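You operate a simulated robot arm through the tools that you are given. There is no shell and no other tool.

The job below is to be done with a simulated robot arm. You get a single attempt, and the scene is never put back.

JOB
File the four folders, each in the slot that bears its word.

It is judged by the outcome, as a careful person would: the job done as asked, and still so three seconds after it is handed in. It fails if anything else is knocked over, pushed out of place, dropped, spilled or broken.

ROBOT AND FRAMES
A 7-joint arm with a two-finger parallel gripper, fixed in place. Base frame: the origin is on the floor under the middle of its stand, x ahead of it, y to its left, z up; the work surface is at about z = 750. Units: mm, degrees, N and s.
With the tool pointing down near the work surface it reaches from about 200 to 680 mm from the base axis. Its first joint turns from -66.0 to 66.0 degrees. Payload 2.4 kg.
The TCP is the grasp point between the finger pads, 30 mm short of the fingertips. In the tool frame z runs along the fingers and y along their closing line. The gripper opens to 94 mm. The fingers are 28 mm wide and 10 mm thick; the gripper's body (50 by 96 mm) begins 55 mm behind the TCP.
Orientation is told as [roll, pitch, yaw] about the base's x, y, z axes, in that order, counted from this pose: with the fingers straight down and closing along the base's y, the tool's x points along the base's -x, its y along +y and its z along -z.

CONTROLS
- The arm moves only by the tool drive_tool. Its argument "increments" is a list of rows, each a list of 7 numbers: the opening, from 0 (shut) to 1 (fully open), then the shift along the tool's x, y, z in mm, then the turn, a rotation vector about the tool's x, y, z in degrees. In form: [[hand, tx, ty, tz, ax, ay, az], ...]. A call has 1 to 20 rows; each row shifts and turns the commanded pose from where the row before left it, along the tool's axes as they then stand. A row lasts 0.2 s, in which the tool goes at most 50 mm and 8.6 degrees; a call with a longer step from one row to the next is refused whole, and so is a gripper value outside its range. A pose out of reach is approached as far as the arm can. The call stops where the force on the tool passes 90 N (or 10 N more than at its start, if that is more) or the arm is blocked; 0.2 s more then pass. The fingers move at their own pace (about 153 mm/s each) and stop on an object; they squeeze with about 30 N. The grip force told is the motor's: it shows also when the fingers shut on nothing. Time passes only in rows, and 0.2 s behind the last, so rows that do not move let the fingers close. The reply holds the time, the measured pose of the TCP, the force on the tool along the base axes, the opening and the grip force, in the units named above and with some noise, with the torque about the TCP (base axes, N m) and any sound that the robot's microphone picked up, and new pictures: "show" is both (left out), scene, wrist or none.
- Cameras (640 x 400 px; columns grow to the right, rows downward): "scene" is fixed at [32.1, 470, 1443.3]; the picture's right is [-0.80, -0.59, 0.00], its down [-0.34, 0.46, -0.82] and it looks along [0.49, -0.66, -0.57] (base axes); focal length 348 px, centre (320, 200). "wrist" rides on the gripper at [76, 14, -102] in the tool frame; the picture's right is [-0.18, 0.98, 0.00], its down [-0.75, -0.14, -0.64] and it looks along [-0.63, -0.12, 0.77] (tool axes); focal length 243 px, centre (320, 200). There is no depth. A picture from a camera that has moved, and an enlarged one, comes with that camera's place and axes in the base frame and with its lens.
- close_up(camera, box): a new picture of the part [left, top, right, bottom] of that camera's present view, enlarged. No time passes.
- job_done(): hands the job in; it is judged then, once.

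Places have to be worked out from the pictures, the camera data and where the tool is seen. Open the gripper and draw the arm clear of the work before you hand the job in, unless the task says otherwise.

The tools are called after "Emit:" as a command line: name --pt "numbers of a row" for each row, then --argument value for the rest, lists and objects as JSON in quotes. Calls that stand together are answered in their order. drive_tool: Moves the arm, as the interface text tells. Its arguments: {"type":"object","properties":{"increments":{"type":"array","items":{"type":"array","items":{"type":"number"}}},"show":{"type":"string","enum":["both","scene","wrist","none"]}},"required":["increments"]} The other tools are called the same way: close_up (camera, box) takes an enlarged picture of a part of a camera's view; job_done () hands the job in.

At the start:

```text
time: 0.0
tcp_pos: [460.7, 51.4, 1086.4]
ee_rot: [-0.1, 0.0, 0.0]
wrist_force: [-1.0, 0.3, 0.3]
torque: [-0.03, -0.02, 0.01]
finger_gap: 94.0
gripper_force: 0.1
```

scene: 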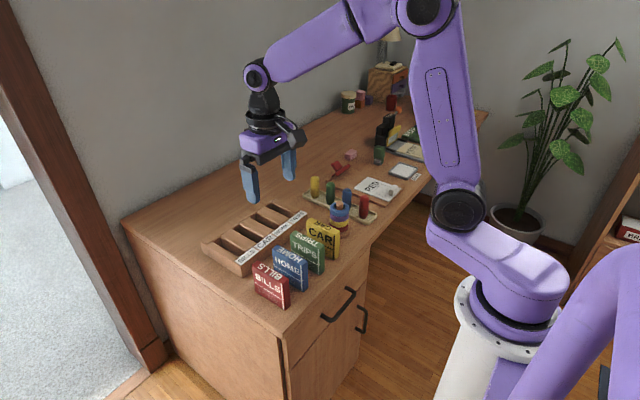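
wrist: 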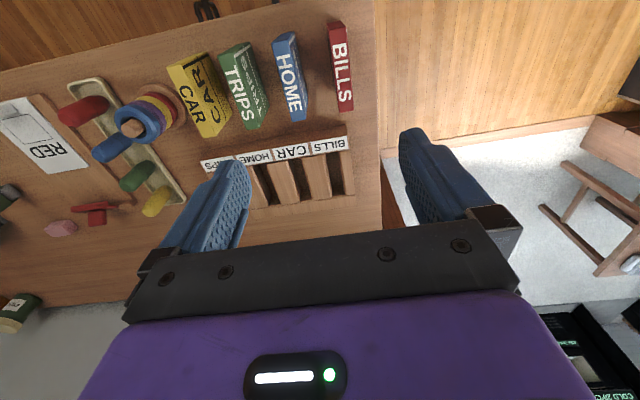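

I start by looking closely at the folders and the slot rack in both cameras, before any motion.

Emit:
close_up --camera "scene" --box '[190, 170, 350, 310]'

Emit:
close_up --camera "wrist" --box '[150, 10, 390, 220]'

Emit:
close_up --camera "scene" --box '[290, 140, 410, 240]'

```text
2.86 times, centred on (270, 240) of scene
camera zoom: at [32.1, 470.0, 1443.3], right [-0.8, -0.59, 0.0], down [-0.34, 0.46, -0.82], along [0.49, -0.66, -0.57], focal length 995 px, centre (463, 86)
```

zoom: 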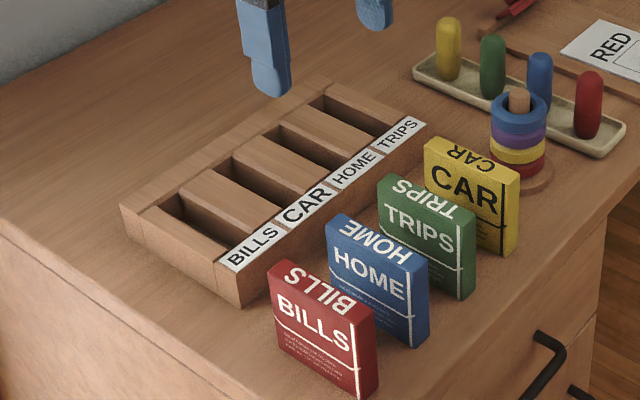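

```text
1.90 times, centred on (270, 115) of wrist
camera zoom: at [384.5, 65.3, 1189.4], right [0.18, 0.98, 0.0], down [0.75, -0.14, 0.64], along [0.63, -0.12, -0.77], focal length 462 px, centre (415, 362)
```

zoom: 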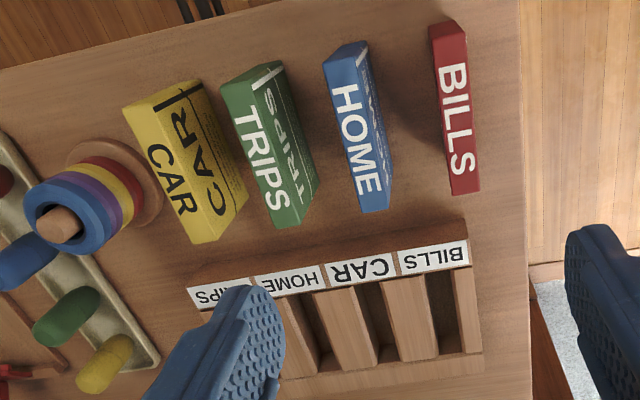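

```text
4.00 times, centred on (350, 190) of scene
camera zoom: at [32.1, 470.0, 1443.3], right [-0.8, -0.59, 0.0], down [-0.34, 0.46, -0.82], along [0.49, -0.66, -0.57], focal length 1394 px, centre (200, 240)
```

zoom: 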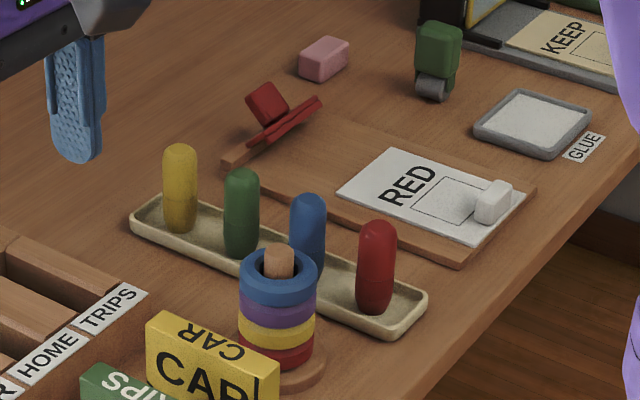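

The folders stand on edge nearer the robot, with the rack behind them and its words on the robot-facing rail. I enlarge each part to measure corners.

Emit:
close_up --camera "scene" --box '[215, 195, 305, 251]'

Emit:
close_up --camera "scene" --box '[195, 225, 285, 281]'

Emit:
close_up --camera "scene" --box '[250, 240, 330, 310]'

Emit:
close_up --camera "wrist" --box '[200, 110, 370, 216]'

Emit:
close_up --camera "wrist" --box '[190, 15, 370, 145]'

```text
7.11 times, centred on (260, 223) of scene
camera zoom: at [32.1, 470.0, 1443.3], right [-0.8, -0.59, 0.0], down [-0.34, 0.46, -0.82], along [0.49, -0.66, -0.57], focal length 2478 px, centre (747, 36)
```

zoom: 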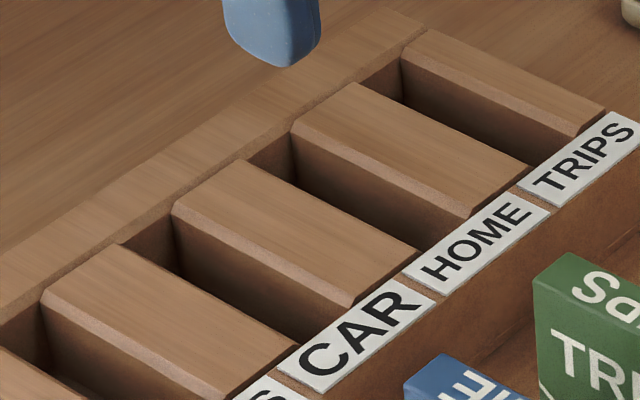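

```text
7.11 times, centred on (240, 253) of scene
camera zoom: at [32.1, 470.0, 1443.3], right [-0.8, -0.59, 0.0], down [-0.34, 0.46, -0.82], along [0.49, -0.66, -0.57], focal length 2478 px, centre (889, -177)
```

zoom: 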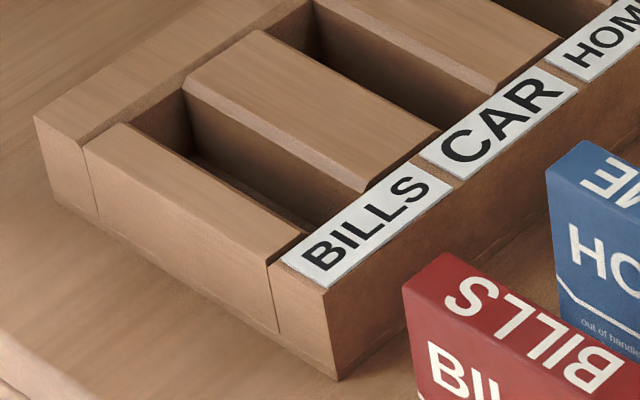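

```text
5.71 times, centred on (290, 275) of scene
camera zoom: at [32.1, 470.0, 1443.3], right [-0.8, -0.59, 0.0], down [-0.34, 0.46, -0.82], along [0.49, -0.66, -0.57], focal length 1991 px, centre (491, -229)
```

zoom: 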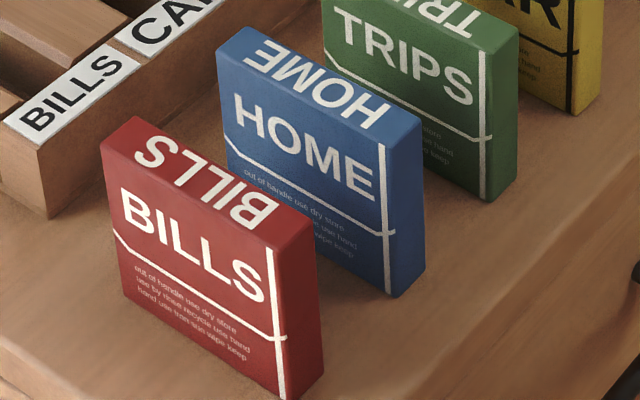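

```text
3.76 times, centred on (285, 163) of wrist
camera zoom: at [384.5, 65.3, 1189.4], right [0.18, 0.98, 0.0], down [0.75, -0.14, 0.64], along [0.63, -0.12, -0.77], focal length 913 px, centre (452, 339)
```

zoom: 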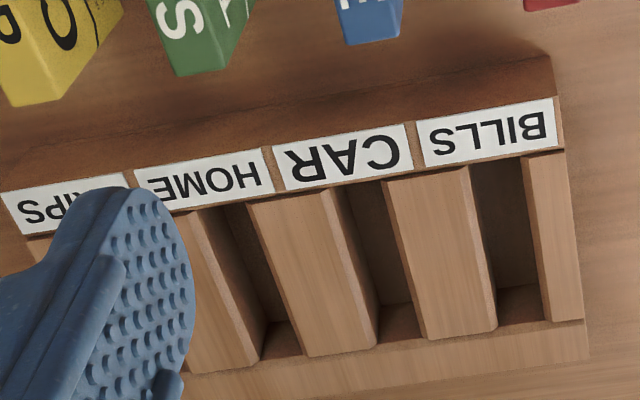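

```text
3.08 times, centred on (280, 80) of wrist
camera zoom: at [384.5, 65.3, 1189.4], right [0.18, 0.98, 0.0], down [0.75, -0.14, 0.64], along [0.63, -0.12, -0.77], focal length 746 px, centre (443, 569)
```

zoom: 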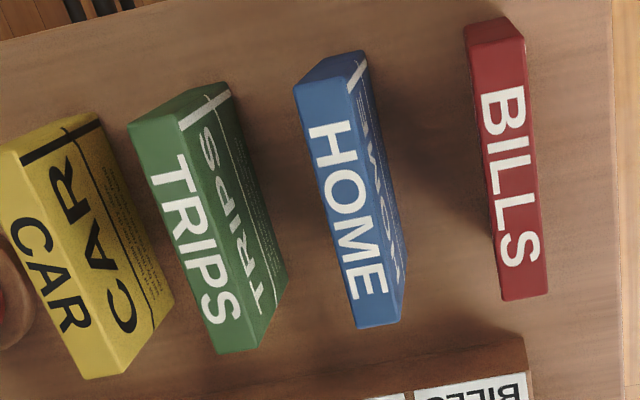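

Working from both cameras, the folders look about 97 mm long in x, 20 mm thick in y and 95 mm tall. I place their centres near x 465, with y about 80 (BILLS), 11 (HOME), -58 (TRIPS) and -130 (CAR). The slots run along x from about 605 to 705, with centres at y of about 46 (BILLS), -25 (CAR), -95 (HOME) and -166 (TRIPS). I move above BILLS first to check these figures.

Emit:
drive_tool --pt "0.55 -1 8 20 0 0 0" --pt "0.55 -1 8 35 0 0 0" --pt "0.55 -1 8 35 0 0 0" --pt "0.55 -1 5 30 0 0 0" --pt "0.55 0 0 20 0 0 0" --pt "0.55 0 0 10 0 0 0" --pt "0.55 0 0 0 0 0 0" --show "both"

```text
time: 1.6
tcp_pos: [463.5, 81.2, 936.5]
ee_rot: [0.0, 0.0, 0.0]
wrist_force: [0.2, 0.9, -0.3]
torque: [-0.02, -0.02, 0.01]
finger_gap: 51.8
gripper_force: 0.0
camera wrist: at [388.6, 94.9, 1039.4], right [0.18, 0.98, 0.0], down [0.75, -0.14, 0.64], along [0.63, -0.12, -0.77], focal length 243 px, centre (320, 200)
```

scene: 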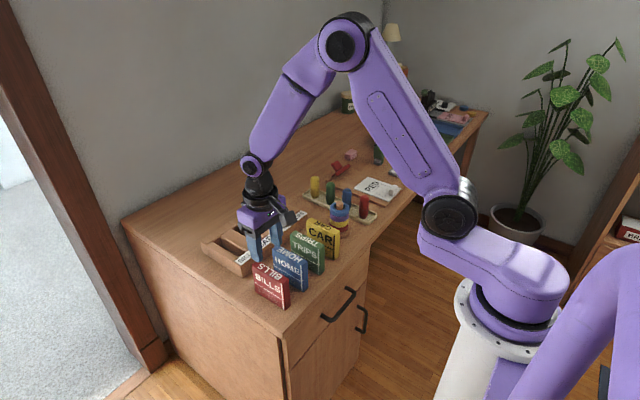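
wrist: 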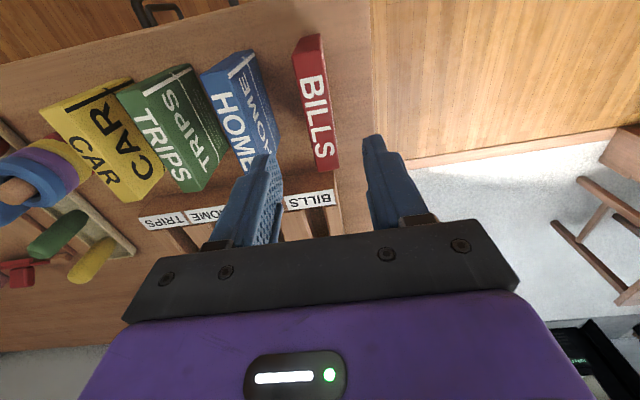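

The tool is above BILLS. I enlarge this nearer view to measure the folder.

Emit:
close_up --camera "wrist" --box '[270, 25, 400, 185]'

Emit:
close_up --camera "wrist" --box '[30, 35, 290, 215]'

Emit:
close_up --camera "scene" --box '[225, 195, 315, 315]'

```text
2.50 times, centred on (335, 105) of wrist
camera zoom: at [388.6, 94.9, 1039.4], right [0.18, 0.98, 0.0], down [0.75, -0.14, 0.64], along [0.63, -0.12, -0.77], focal length 606 px, centre (282, 438)
```

zoom: 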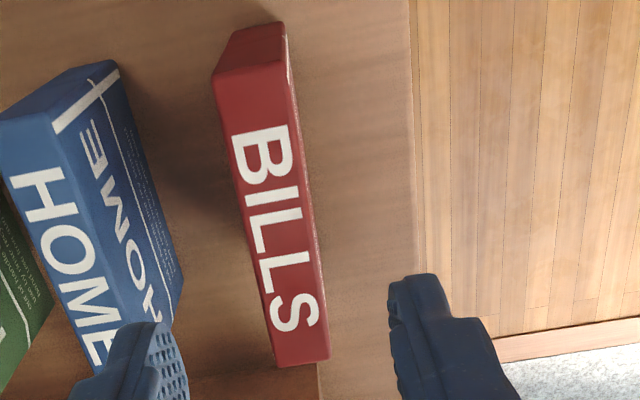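

```text
2.22 times, centred on (160, 125) of wrist
camera zoom: at [388.6, 94.9, 1039.4], right [0.18, 0.98, 0.0], down [0.75, -0.14, 0.64], along [0.63, -0.12, -0.77], focal length 539 px, centre (676, 367)
```

zoom: 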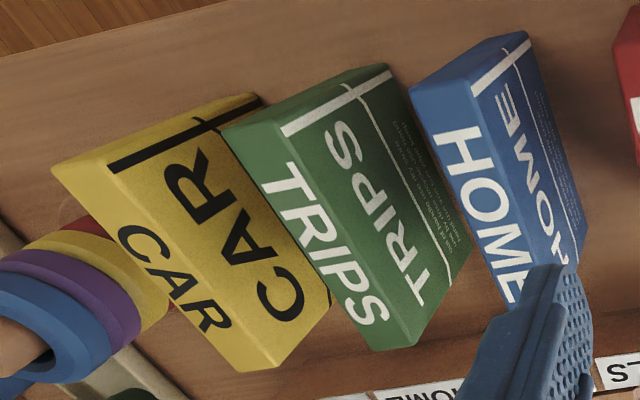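

```text
3.33 times, centred on (270, 255) of scene
camera zoom: at [32.1, 470.0, 1443.3], right [-0.8, -0.59, 0.0], down [-0.34, 0.46, -0.82], along [0.49, -0.66, -0.57], focal length 1161 px, centre (487, 17)
```

zoom: 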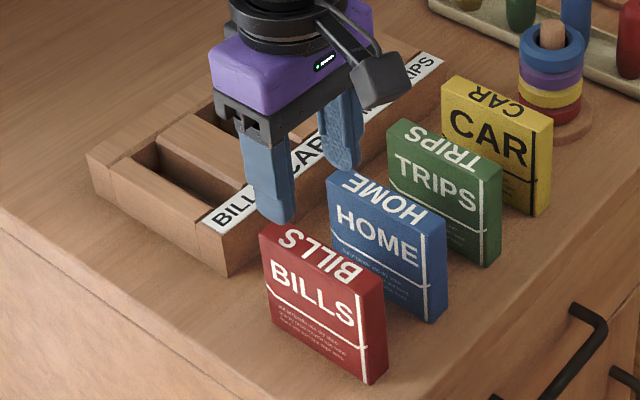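

The nearer view confirms BILLS: x 416 to 514, y 70 to 91, square to the axes. The slot clearance looks small, so I hover nearer the rack at a safe height to measure the slots accurately before grasping anything.

Emit:
drive_tool --pt "0.55 -15 -20 0 0 0 0" --pt "0.55 -25 -30 0 0 0 0" --pt "0.55 -25 -30 0 0 0 0" --pt "0.55 -25 -30 0 0 0 0" --pt "0.55 -15 -20 0 0 0 0" --pt "0.55 -5 -10 0 0 0 0" --pt "0.55 0 0 0 0 0 0" --show "both"

```text
time: 3.2
tcp_pos: [573.7, -60.6, 936.3]
ee_rot: [0.0, 0.0, 0.0]
wrist_force: [0.1, -0.2, 0.0]
torque: [0.0, -0.02, 0.0]
finger_gap: 51.8
gripper_force: 0.0
camera wrist: at [498.7, -45.3, 1038.9], right [0.18, 0.98, 0.0], down [0.75, -0.14, 0.64], along [0.63, -0.12, -0.77], focal length 243 px, centre (320, 200)
```

scene: 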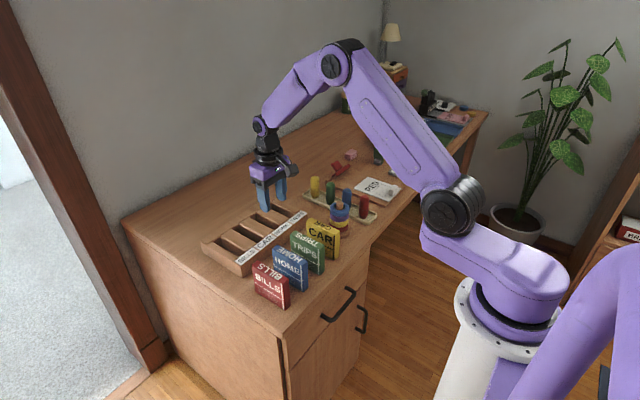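
wrist: 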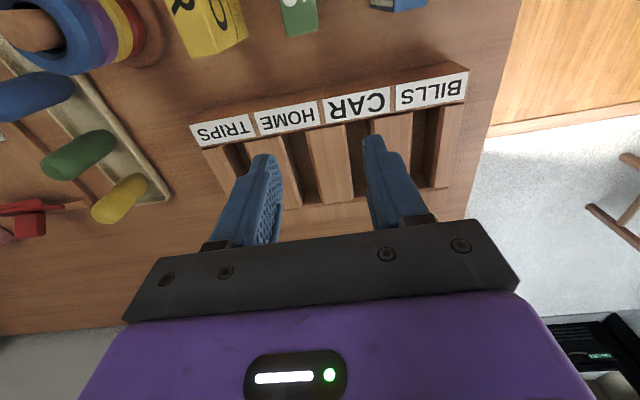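

Now the rack is close under the camera. I enlarge it to read slot edges.

Emit:
close_up --camera "wrist" --box '[375, 65, 475, 205]'

Emit:
close_up --camera "wrist" --box '[280, 80, 400, 215]'

Emit:
close_up --camera "wrist" --box '[185, 95, 325, 215]'

Emit:
close_up --camera "scene" --box '[195, 195, 320, 280]'

```text
2.86 times, centred on (425, 135) of wrist
camera zoom: at [498.7, -45.3, 1038.9], right [0.18, 0.98, 0.0], down [0.75, -0.14, 0.64], along [0.63, -0.12, -0.77], focal length 693 px, centre (20, 386)
```

zoom: 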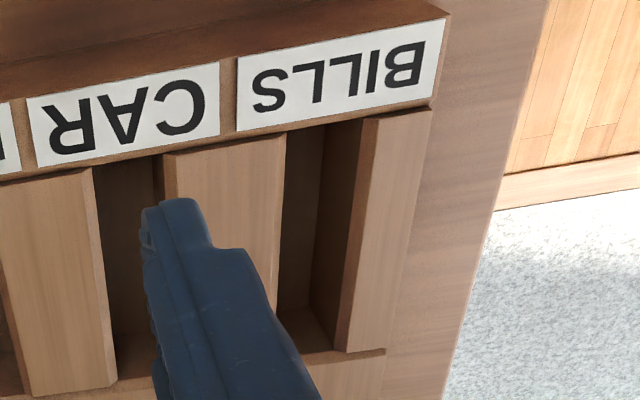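

```text
2.96 times, centred on (340, 148) of wrist
camera zoom: at [498.7, -45.3, 1038.9], right [0.18, 0.98, 0.0], down [0.75, -0.14, 0.64], along [0.63, -0.12, -0.77], focal length 719 px, centre (261, 356)
```

zoom: 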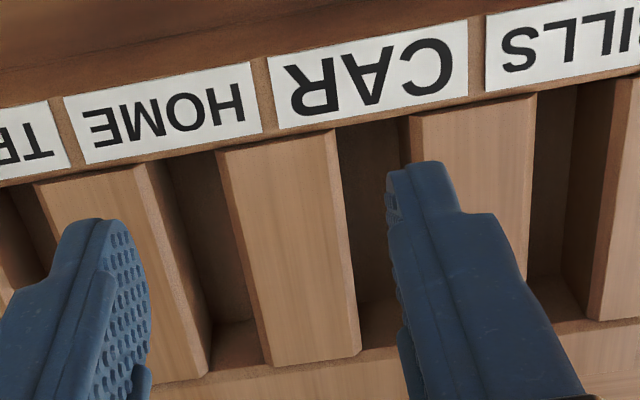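

```text
3.33 times, centred on (255, 155) of wrist
camera zoom: at [498.7, -45.3, 1038.9], right [0.18, 0.98, 0.0], down [0.75, -0.14, 0.64], along [0.63, -0.12, -0.77], focal length 809 px, centre (537, 350)
```

zoom: 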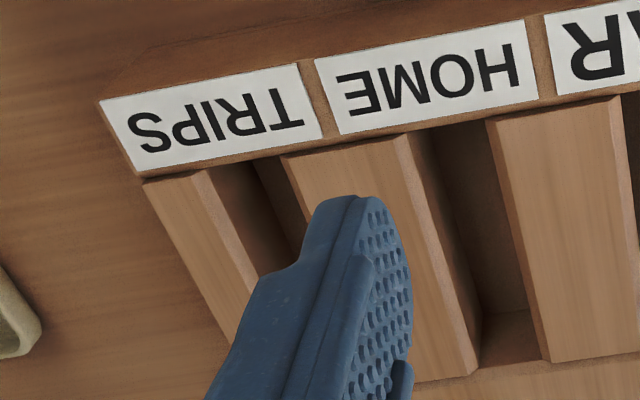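

```text
4.71 times, centred on (258, 238) of scene
camera zoom: at [32.1, 470.0, 1443.3], right [-0.8, -0.59, 0.0], down [-0.34, 0.46, -0.82], along [0.49, -0.66, -0.57], focal length 1640 px, centre (614, 24)
```

zoom: 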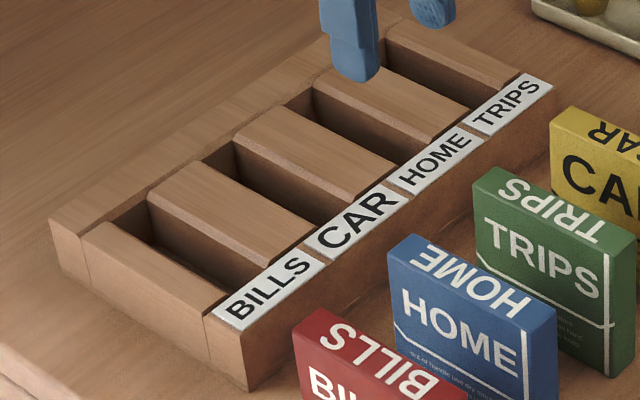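

The rack top comes out near z 792. Slot centres are y of about 47 (BILLS), -24.5 (CAR), -95.8 (HOME) and -167 (TRIPS), the slot x centre is about 656, and yaw is about 0. Clearance is roughly ±2 mm, plus chamfers in y. I go back above BILLS and descend to about z 830.

Emit:
drive_tool --pt "0.55 15 20 0 0 0 0" --pt "0.55 25 32 0 0 0 0" --pt "0.55 25 32 0 0 0 0" --pt "0.55 24 32 0 0 0 0" --pt "0.55 15 19 0 0 0 0" --pt "0.55 4.7 6 10 0 0 0" --pt "0.55 0 0 20 0 0 0" --pt "0.55 0 0 25 0 0 0" --pt "0.55 0 0 20 0 0 0" --pt "0.55 0 0 10 0 0 0" --pt "0.55 0 0 0 0 0 0" --show "both"

```text
time: 5.6
tcp_pos: [465.0, 80.3, 851.8]
ee_rot: [0.0, 0.0, 0.0]
wrist_force: [0.2, -0.8, 0.1]
torque: [-0.04, -0.02, 0.01]
finger_gap: 51.4
gripper_force: 0.1
camera wrist: at [389.7, 95.1, 954.0], right [0.18, 0.98, 0.0], down [0.75, -0.14, 0.64], along [0.63, -0.12, -0.77], focal length 243 px, centre (320, 200)
```

scene: 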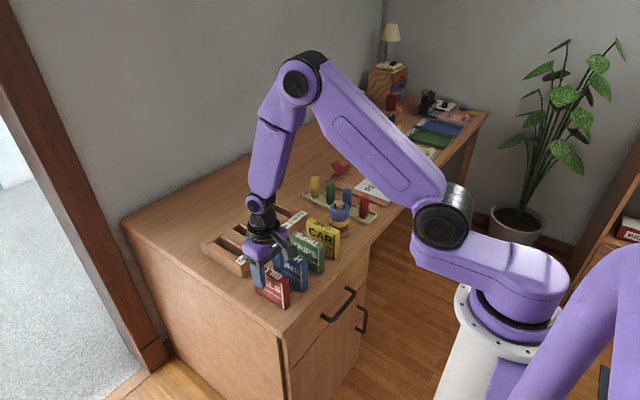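
wrist: 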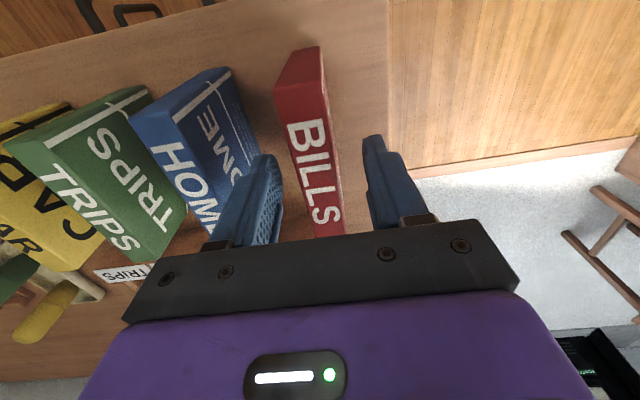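

The fingers straddle BILLS evenly. I lower a further 22 mm to about z 830 and close.

Emit:
drive_tool --pt "0.55 0 0 10 0 0 0" --pt "0.55 0 0 9 0 0 0" --pt "0.55 0 0 3 0 0 0" --pt "0.55 0 0 0 0 0 0" --pt "0.3 0 0 0 0 0 0" --pt "0.2 0 0 0 0 0 0" --pt "0.0 0 0 0 0 0 0" --pt "0.0 0 0 0 0 0 0" --pt "0.0 0 0 0 0 0 0" --show "both"

```text
time: 7.6
tcp_pos: [465.8, 81.2, 830.8]
ee_rot: [0.0, 0.0, 0.0]
wrist_force: [0.5, 0.0, -0.3]
torque: [-0.02, -0.01, 0.03]
finger_gap: 25.7
gripper_force: 30.1
camera wrist: at [389.9, 95.3, 932.5], right [0.18, 0.98, 0.0], down [0.75, -0.14, 0.64], along [0.63, -0.12, -0.77], focal length 243 px, centre (320, 200)
```

scene: 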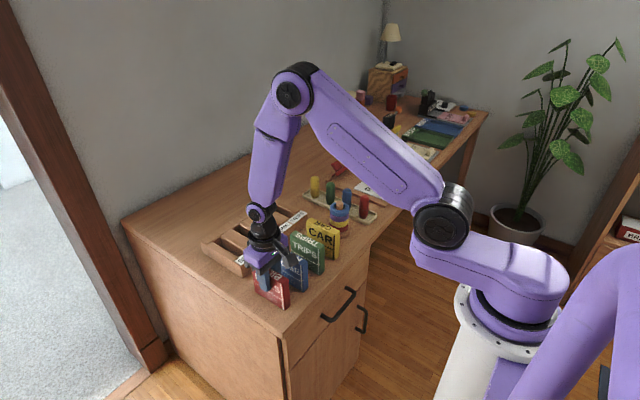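
wrist: 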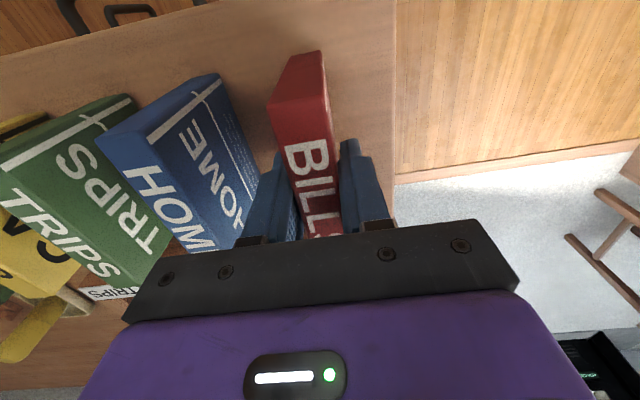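

The gap stopped at 25.7 mm with full grip force, which is wider than my 21 mm estimate. I look closely before lifting.

Emit:
close_up --camera "wrist" --box '[230, 40, 400, 245]'

Emit:
close_up --camera "scene" --box '[230, 230, 310, 312]'

```text
1.95 times, centred on (315, 142) of wrist
camera zoom: at [389.9, 95.3, 932.5], right [0.18, 0.98, 0.0], down [0.75, -0.14, 0.64], along [0.63, -0.12, -0.77], focal length 473 px, centre (330, 312)
```

zoom: 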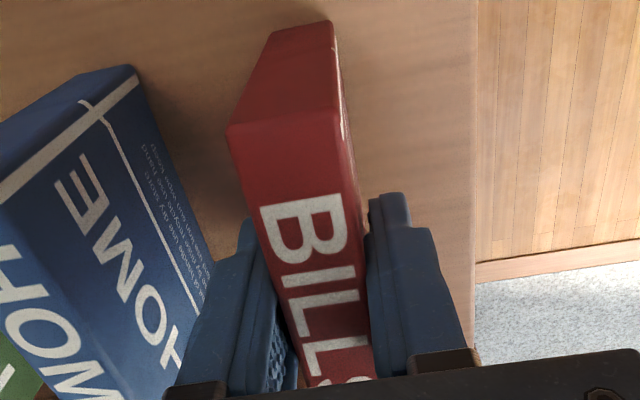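

```text
4.88 times, centred on (270, 271) of scene
camera zoom: at [32.1, 470.0, 1443.3], right [-0.8, -0.59, 0.0], down [-0.34, 0.46, -0.82], along [0.49, -0.66, -0.57], focal length 1700 px, centre (564, -146)
```

zoom: 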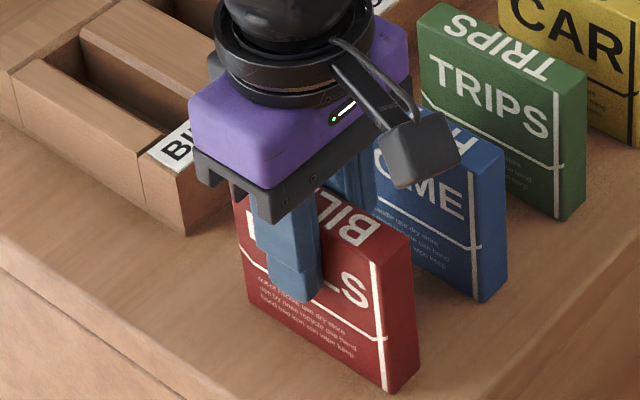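

BILLS is seated between the pads. I lift it straight up slowly and check the weight and the grip.

Emit:
drive_tool --pt "0.0 0 0 -3 0 0 0" --pt "0.0 0 0 -8 0 0 0" --pt "0.0 0 0 -15 0 0 0" --pt "0.0 0 0 -22 0 0 0" --pt "0.0 0 0 -25 0 0 0" --pt "0.0 0 0 -25 0 0 0" --pt "0.0 0 0 -20 0 0 0" --pt "0.0 0 0 -10 0 0 0" --pt "0.0 0 0 -3 0 0 0" --pt "0.0 0 0 0 0 0 0" --show "both"

```text
time: 9.8
tcp_pos: [464.6, 81.2, 961.1]
ee_rot: [0.0, -0.1, 0.0]
wrist_force: [-0.2, 0.3, -1.1]
torque: [-0.01, 0.02, 0.02]
finger_gap: 25.6
gripper_force: 30.0
camera wrist: at [389.6, 95.4, 1063.4], right [0.18, 0.98, 0.0], down [0.75, -0.14, 0.64], along [0.63, -0.12, -0.77], focal length 243 px, centre (320, 200)
```

scene: 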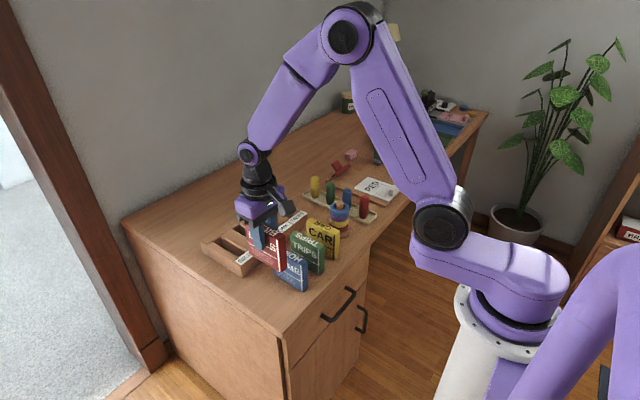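
wrist: 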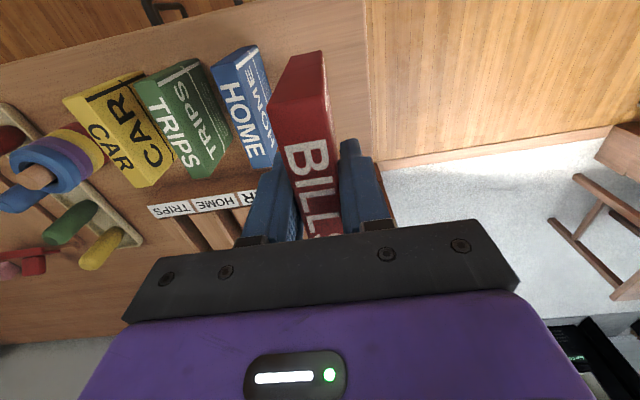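

The lift is clean: about 1.1 N of weight and a steady gap. I carry BILLS forward over its slot at (656, 47).

Emit:
drive_tool --pt "0.0 -6 -1 0 0 0 0" --pt "0.0 -14 -3 0 0 0 0" --pt "0.0 -22 -4 0 0 0 0" --pt "0.0 -26 -4 0 0 0 0" --pt "0.0 -28 -5 0 0 0 0" --pt "0.0 -28 -5 0 0 0 0" --pt "0.0 -26 -5 0 0 0 0" --pt "0.0 -20 -4 0 0 0 0" --pt "0.0 -14 -2 0 0 0 0" --pt "0.0 -6 -1 0 0 0 0" --pt "0.0 -1 0 0 0 0 0" --pt "0.0 0 0 0 0 0 0" --show "both"

```text
time: 12.4
tcp_pos: [655.8, 48.0, 961.1]
ee_rot: [-0.1, 0.0, -0.1]
wrist_force: [-0.1, 0.3, -1.0]
torque: [-0.01, -0.02, 0.0]
finger_gap: 25.7
gripper_force: 30.0
camera wrist: at [581.0, 61.2, 1063.5], right [0.18, 0.98, 0.0], down [0.75, -0.14, 0.64], along [0.63, -0.12, -0.77], focal length 243 px, centre (320, 200)
```

scene: 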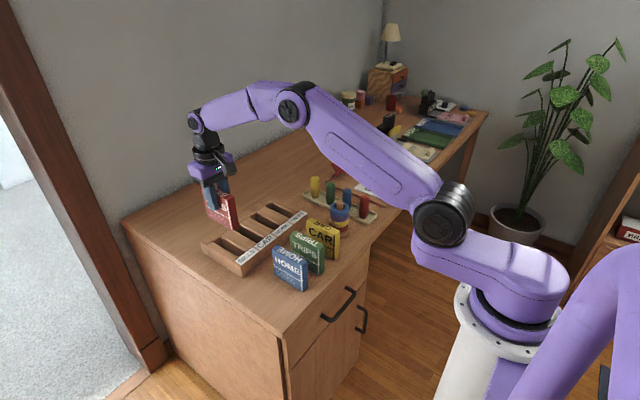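
wrist: 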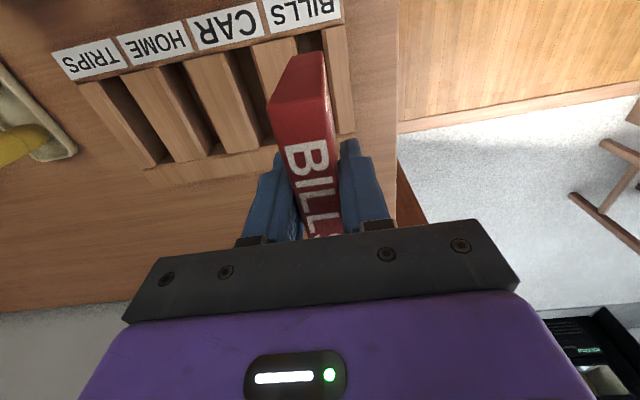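

It's over the BILLS slot, and this view also shows the other slots end to end. I zoom in to refine both.

Emit:
close_up --camera "wrist" --box '[230, 0, 380, 150]'

Emit:
close_up --camera "wrist" --box '[50, 20, 280, 190]'

Emit:
close_up --camera "scene" --box '[180, 170, 290, 280]'

```text
2.67 times, centred on (305, 75) of wrist
camera zoom: at [581.0, 61.2, 1063.5], right [0.18, 0.98, 0.0], down [0.75, -0.14, 0.64], along [0.63, -0.12, -0.77], focal length 647 px, centre (360, 533)
```

zoom: 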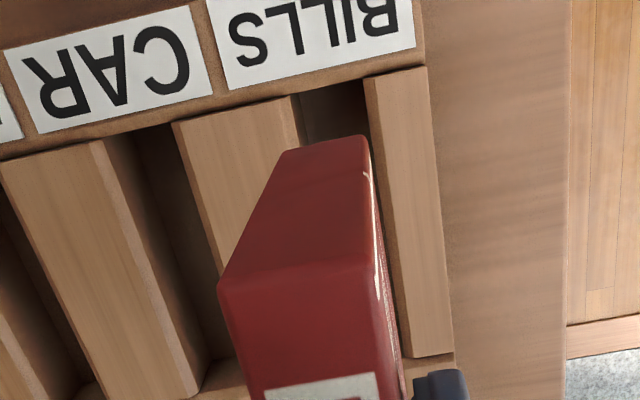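

```text
2.35 times, centred on (165, 105) of wrist
camera zoom: at [581.0, 61.2, 1063.5], right [0.18, 0.98, 0.0], down [0.75, -0.14, 0.64], along [0.63, -0.12, -0.77], focal length 571 px, centre (685, 424)
```

zoom: 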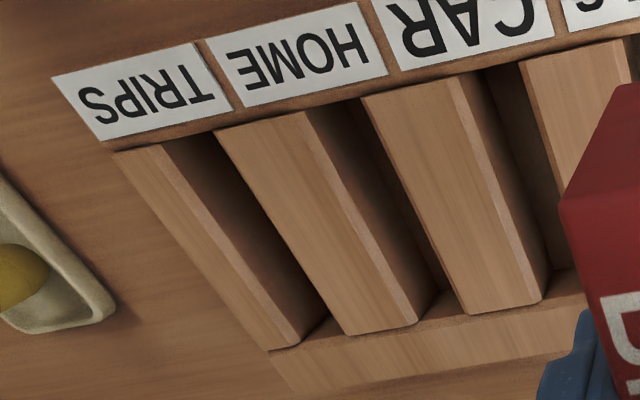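

```text
3.64 times, centred on (235, 225) of scene
camera zoom: at [32.1, 470.0, 1443.3], right [-0.8, -0.59, 0.0], down [-0.34, 0.46, -0.82], along [0.49, -0.66, -0.57], focal length 1267 px, centre (629, 109)
```

zoom: 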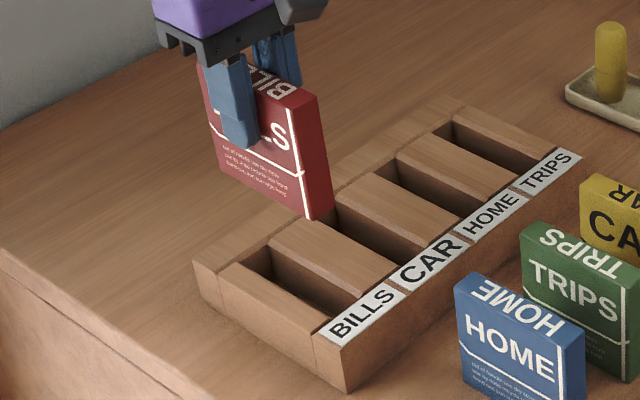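

I need finer edges, so I enlarge further on each slot.

Emit:
close_up --camera "wrist" --box '[290, 15, 370, 65]'

Emit:
close_up --camera "wrist" --box '[75, 65, 155, 115]'

Emit:
close_up --camera "wrist" --box '[140, 120, 220, 170]'

Emit:
close_up --camera "wrist" --box '[160, 45, 280, 120]'

Emit:
close_up --camera "wrist" --box '[200, 95, 290, 165]'

Emit:
close_up --camera "scene" --box '[205, 220, 265, 275]'

```text
8.00 times, centred on (330, 40) of wrist
camera zoom: at [581.0, 61.2, 1063.5], right [0.18, 0.98, 0.0], down [0.75, -0.14, 0.64], along [0.63, -0.12, -0.77], focal length 1941 px, centre (240, 1480)
```

zoom: 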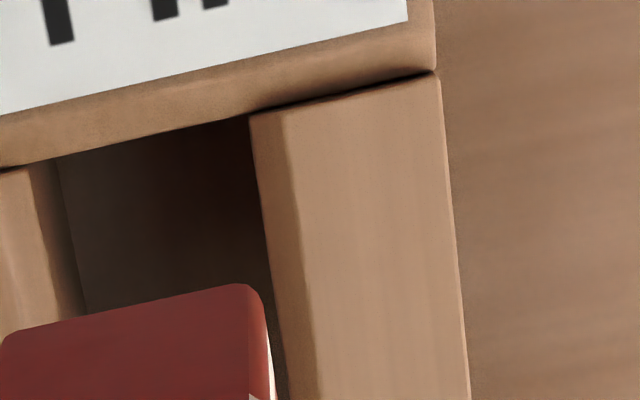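

```text
8.00 times, centred on (115, 90) of wrist
camera zoom: at [581.0, 61.2, 1063.5], right [0.18, 0.98, 0.0], down [0.75, -0.14, 0.64], along [0.63, -0.12, -0.77], focal length 1941 px, centre (1960, 1080)
```

zoom: 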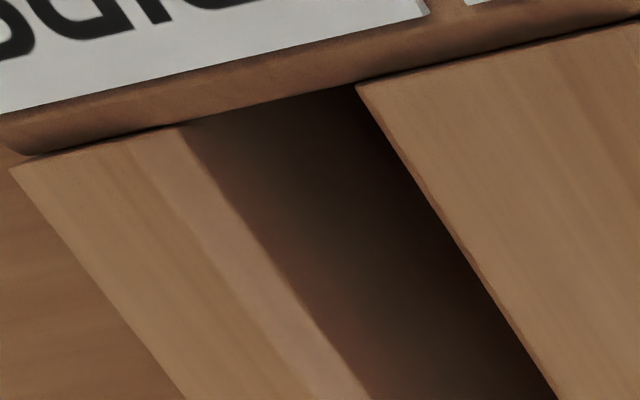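

```text
8.00 times, centred on (180, 145) of wrist
camera zoom: at [581.0, 61.2, 1063.5], right [0.18, 0.98, 0.0], down [0.75, -0.14, 0.64], along [0.63, -0.12, -0.77], focal length 1941 px, centre (1440, 640)
```

zoom: 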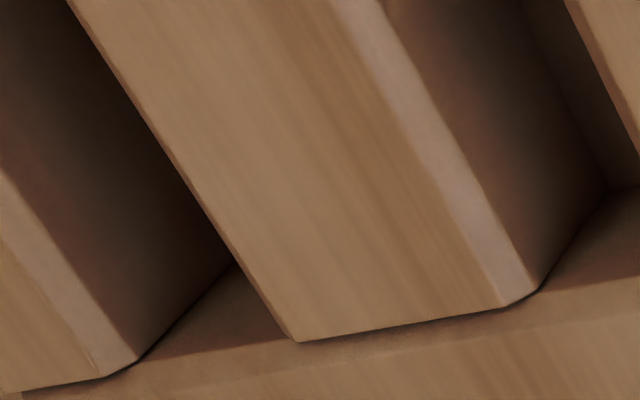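

```text
5.33 times, centred on (220, 82) of wrist
camera zoom: at [581.0, 61.2, 1063.5], right [0.18, 0.98, 0.0], down [0.75, -0.14, 0.64], along [0.63, -0.12, -0.77], focal length 1294 px, centre (853, 827)
```

zoom: 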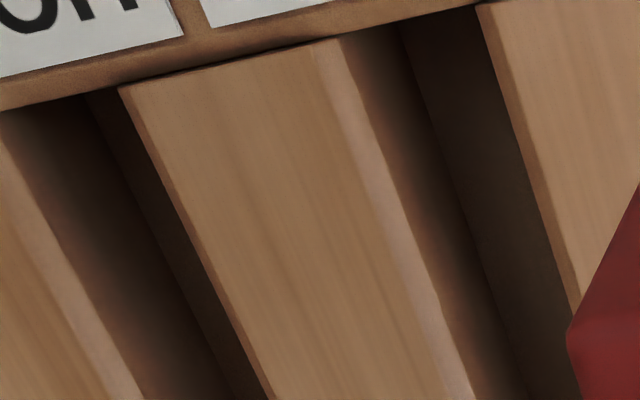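

```text
5.71 times, centred on (245, 130) of wrist
camera zoom: at [581.0, 61.2, 1063.5], right [0.18, 0.98, 0.0], down [0.75, -0.14, 0.64], along [0.63, -0.12, -0.77], focal length 1386 px, centre (749, 600)
```

zoom: 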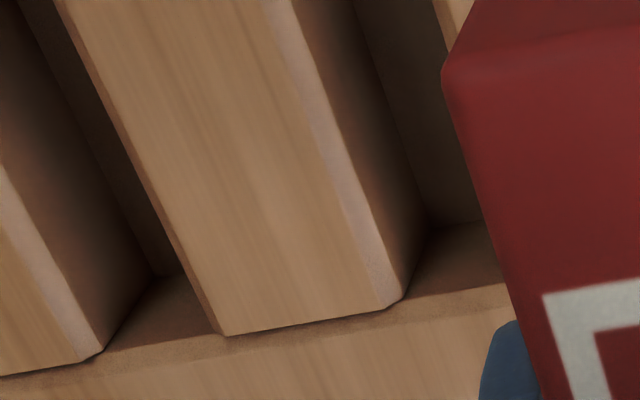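

```text
7.27 times, centred on (235, 248) of scene
camera zoom: at [32.1, 470.0, 1443.3], right [-0.8, -0.59, 0.0], down [-0.34, 0.46, -0.82], along [0.49, -0.66, -0.57], focal length 2534 px, centre (938, -146)
```

zoom: 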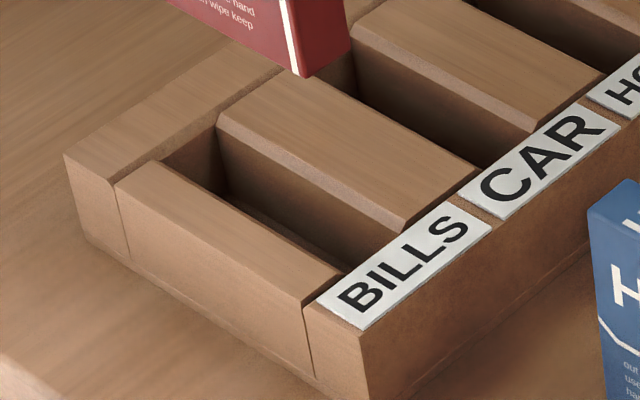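

The fine view puts the BILLS slot walls at y of about 35.0 and 58.1 (centre 46.6), and at x of about 604.7 to 709. Next I nudge y by -0.6 and x by +0.5, then lower until the folder bottom is just above the rack.

Emit:
drive_tool --pt "0.0 -0.5 -0.6 8 0 0 0" --pt "0.0 0 0 18 0 0 0" --pt "0.0 0 0 22 0 0 0" --pt "0.0 0 0 18 0 0 0" --pt "0.0 0 0 10 0 0 0" --pt "0.0 0 0 4 0 0 0" --pt "0.0 0 0 0 0 0 0" --show "both"

Emit:
close_up --camera "scene" --box '[190, 190, 270, 270]'

Emit:
close_up --camera "wrist" --box '[230, 0, 390, 160]'

```text
time: 14.0
tcp_pos: [657.9, 46.9, 880.6]
ee_rot: [0.0, 0.0, 0.0]
wrist_force: [1.2, 0.0, -0.3]
torque: [0.02, 0.03, -0.04]
finger_gap: 25.7
gripper_force: 30.3
camera wrist: at [581.5, 60.5, 983.3], right [0.18, 0.98, 0.0], down [0.75, -0.14, 0.64], along [0.63, -0.12, -0.77], focal length 243 px, centre (320, 200)
```

scene: 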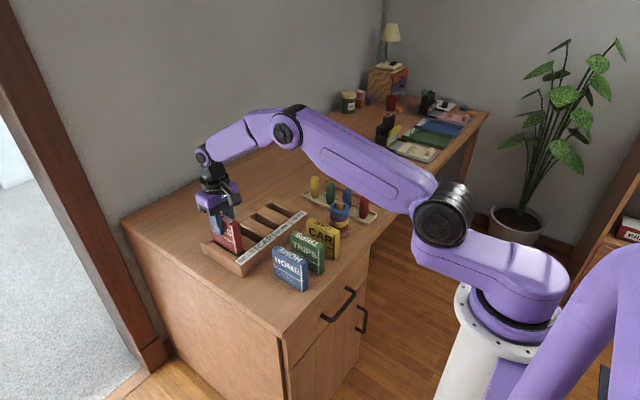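
wrist: 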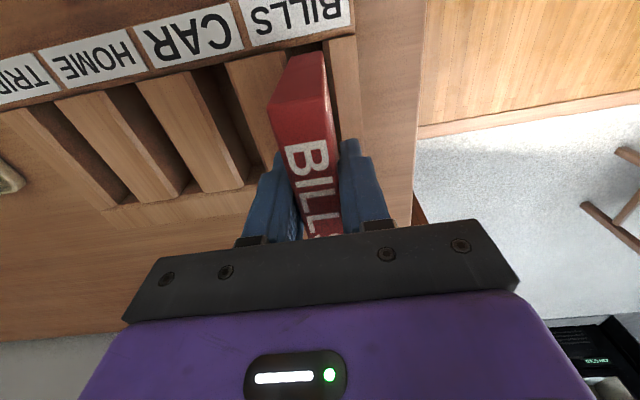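

```text
5.00 times, centred on (230, 230) of scene
camera zoom: at [32.1, 470.0, 1443.3], right [-0.8, -0.59, 0.0], down [-0.34, 0.46, -0.82], along [0.49, -0.66, -0.57], focal length 1742 px, centre (770, 50)
```

zoom: 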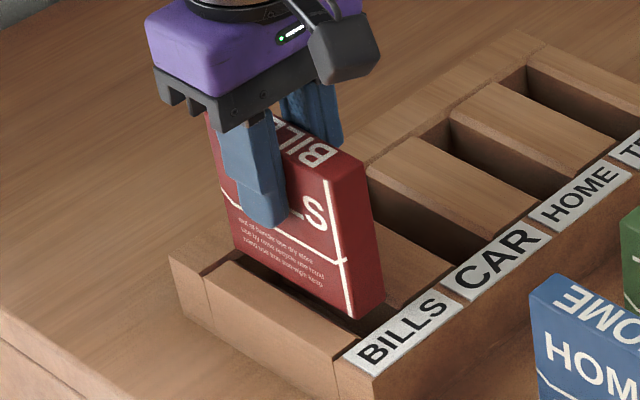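

```text
2.50 times, centred on (310, 80) of wrist
camera zoom: at [581.5, 60.5, 983.3], right [0.18, 0.98, 0.0], down [0.75, -0.14, 0.64], along [0.63, -0.12, -0.77], focal length 606 px, centre (345, 500)
```

zoom: 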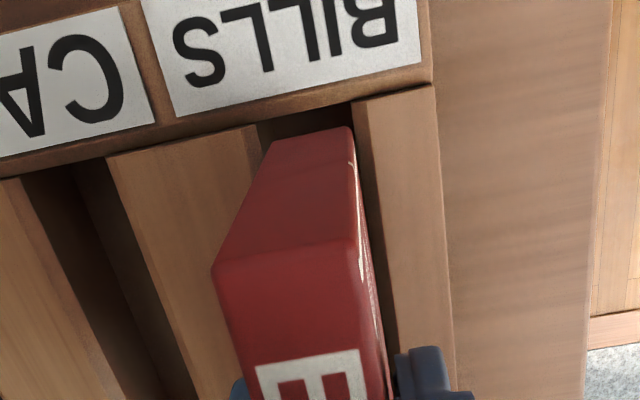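

BILLS sits centred over its slot just above rack level. I lower it slowly into the slot, watching force.

Emit:
drive_tool --pt "0.0 0 0 3 0 0 0" --pt "0.0 0 0 4 0 0 0" --pt "0.0 0 0 4 0 0 0" --pt "0.0 0 0 4 0 0 0" --pt "0.0 0 0 4 0 0 0" --pt "0.0 0 0 3 0 0 0" --pt "0.0 0 0 0 0 0 0" --show "both"

Emit:
close_up --camera "scene" --box '[190, 190, 270, 270]'

Emit:
close_up --camera "wrist" --box '[230, 0, 390, 160]'

```text
time: 15.6
tcp_pos: [657.3, 46.9, 859.2]
ee_rot: [0.0, 0.1, 0.0]
wrist_force: [0.6, 0.1, -1.1]
torque: [0.0, -0.05, -0.01]
finger_gap: 25.6
gripper_force: 29.7
camera wrist: at [581.5, 60.6, 961.3], right [0.18, 0.98, 0.0], down [0.75, -0.14, 0.64], along [0.63, -0.12, -0.77], focal length 243 px, centre (320, 200)
```

scene: 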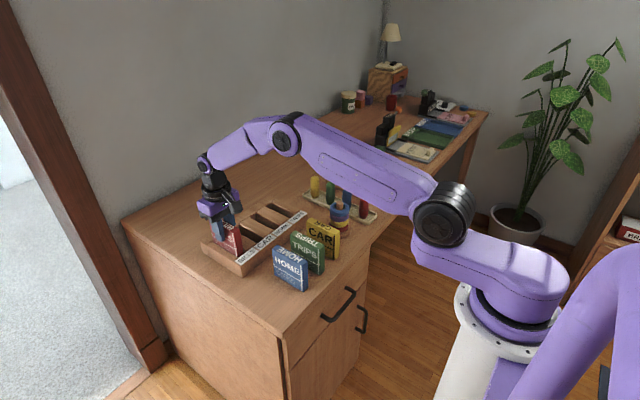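
wrist: 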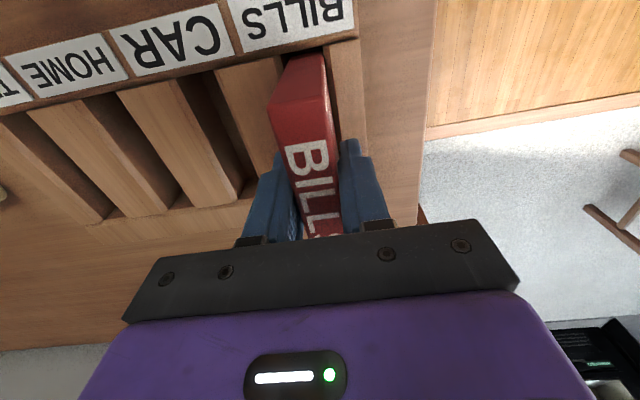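

```text
5.00 times, centred on (230, 230) of scene
camera zoom: at [32.1, 470.0, 1443.3], right [-0.8, -0.59, 0.0], down [-0.34, 0.46, -0.82], along [0.49, -0.66, -0.57], focal length 1742 px, centre (770, 50)
```

zoom: 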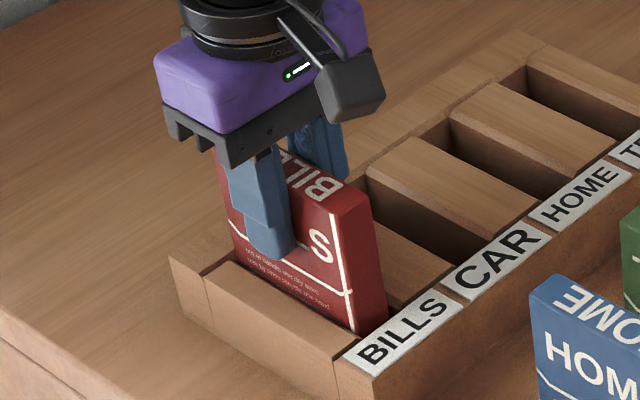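

```text
2.50 times, centred on (310, 80) of wrist
camera zoom: at [581.5, 60.6, 961.3], right [0.18, 0.98, 0.0], down [0.75, -0.14, 0.64], along [0.63, -0.12, -0.77], focal length 606 px, centre (345, 500)
```

zoom: 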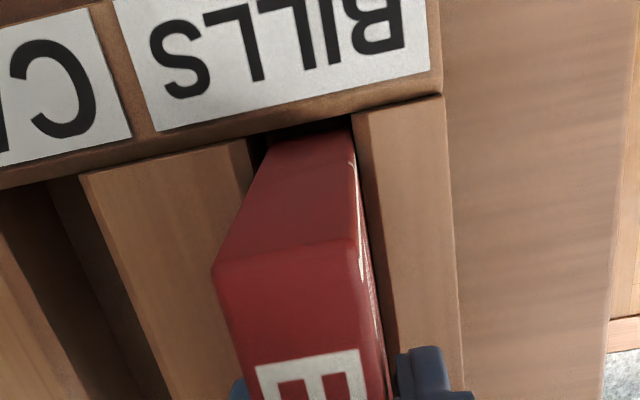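

The folder has entered about 14 mm with no side force. I keep lowering in small steps.

Emit:
drive_tool --pt "0.0 0 0 4 0 0 0" --pt "0.0 0 0 4 0 0 0" --pt "0.0 0 0 4 0 0 0" --pt "0.0 0 0 3 0 0 0" --pt "0.0 0 0 2 0 0 0" --pt "0.0 0 0 0 0 0 0" --show "none"

```text
time: 17.0
tcp_pos: [656.8, 46.9, 841.1]
ee_rot: [0.0, 0.0, 0.0]
wrist_force: [0.5, -0.4, -0.2]
torque: [0.03, 0.0, 0.02]
finger_gap: 25.5
gripper_force: 29.7
```

Still free at z 841. I go on in 2 mm steps to find the floor.

Emit:
drive_tool --pt "0.0 0 0 2 0 0 0" --pt "0.0 0 0 2 0 0 0" --pt "0.0 0 0 0 0 0 0" --show "none"

```text
time: 17.8
tcp_pos: [657.1, 45.9, 837.8]
ee_rot: [0.0, 0.0, 0.0]
wrist_force: [0.0, 0.5, -0.4]
torque: [0.0, -0.01, -0.03]
finger_gap: 25.5
gripper_force: 30.1
```

Emit:
drive_tool --pt "0.0 0 0 1.5 0 0 0" --pt "0.0 0 0 1 0 0 0" --pt "0.0 0 0 0 0 0 0" --show "both"

Emit:
close_up --camera "scene" --box '[190, 190, 270, 270]'

```text
time: 18.6
tcp_pos: [658.4, 46.6, 835.9]
ee_rot: [0.0, 0.0, 0.1]
wrist_force: [-1.3, 0.3, 4.8]
torque: [0.03, 0.19, 0.01]
finger_gap: 25.8
gripper_force: 29.4
camera wrist: at [581.4, 60.8, 938.2], right [0.18, 0.98, 0.0], down [0.75, -0.14, 0.64], along [0.63, -0.12, -0.77], focal length 243 px, centre (320, 200)
```

scene: 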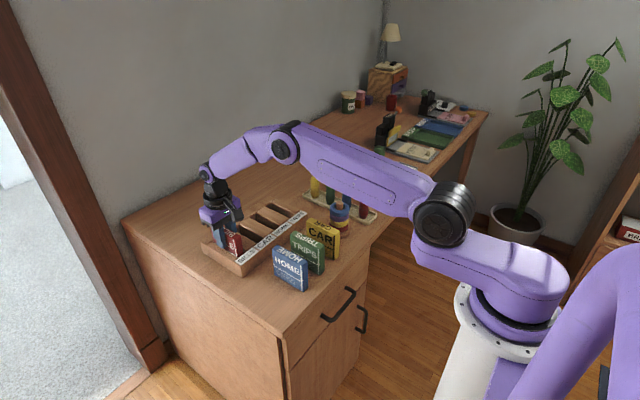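
wrist: 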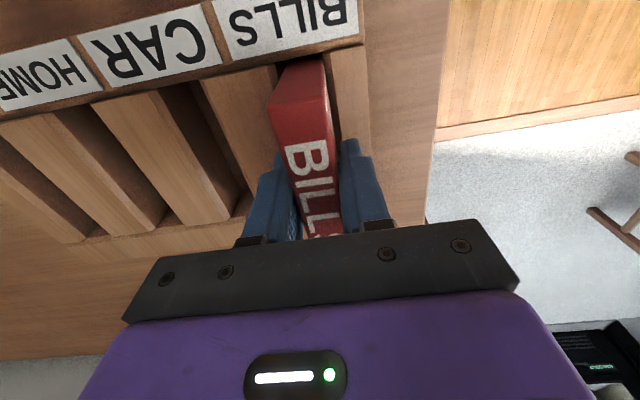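

```text
5.00 times, centred on (230, 230) of scene
camera zoom: at [31.9, 470.0, 1443.3], right [-0.8, -0.59, 0.0], down [-0.34, 0.46, -0.82], along [0.49, -0.66, -0.57], focal length 1742 px, centre (770, 50)
```

zoom: 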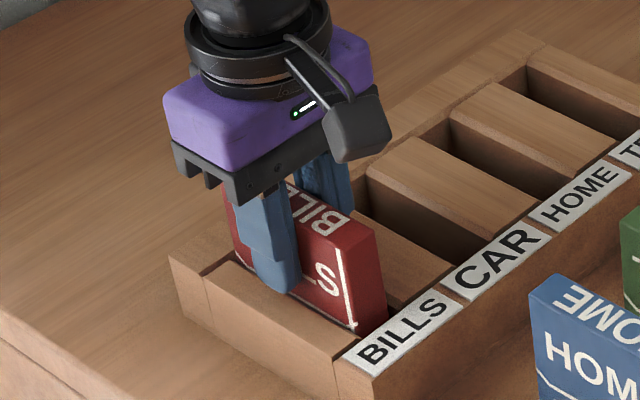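

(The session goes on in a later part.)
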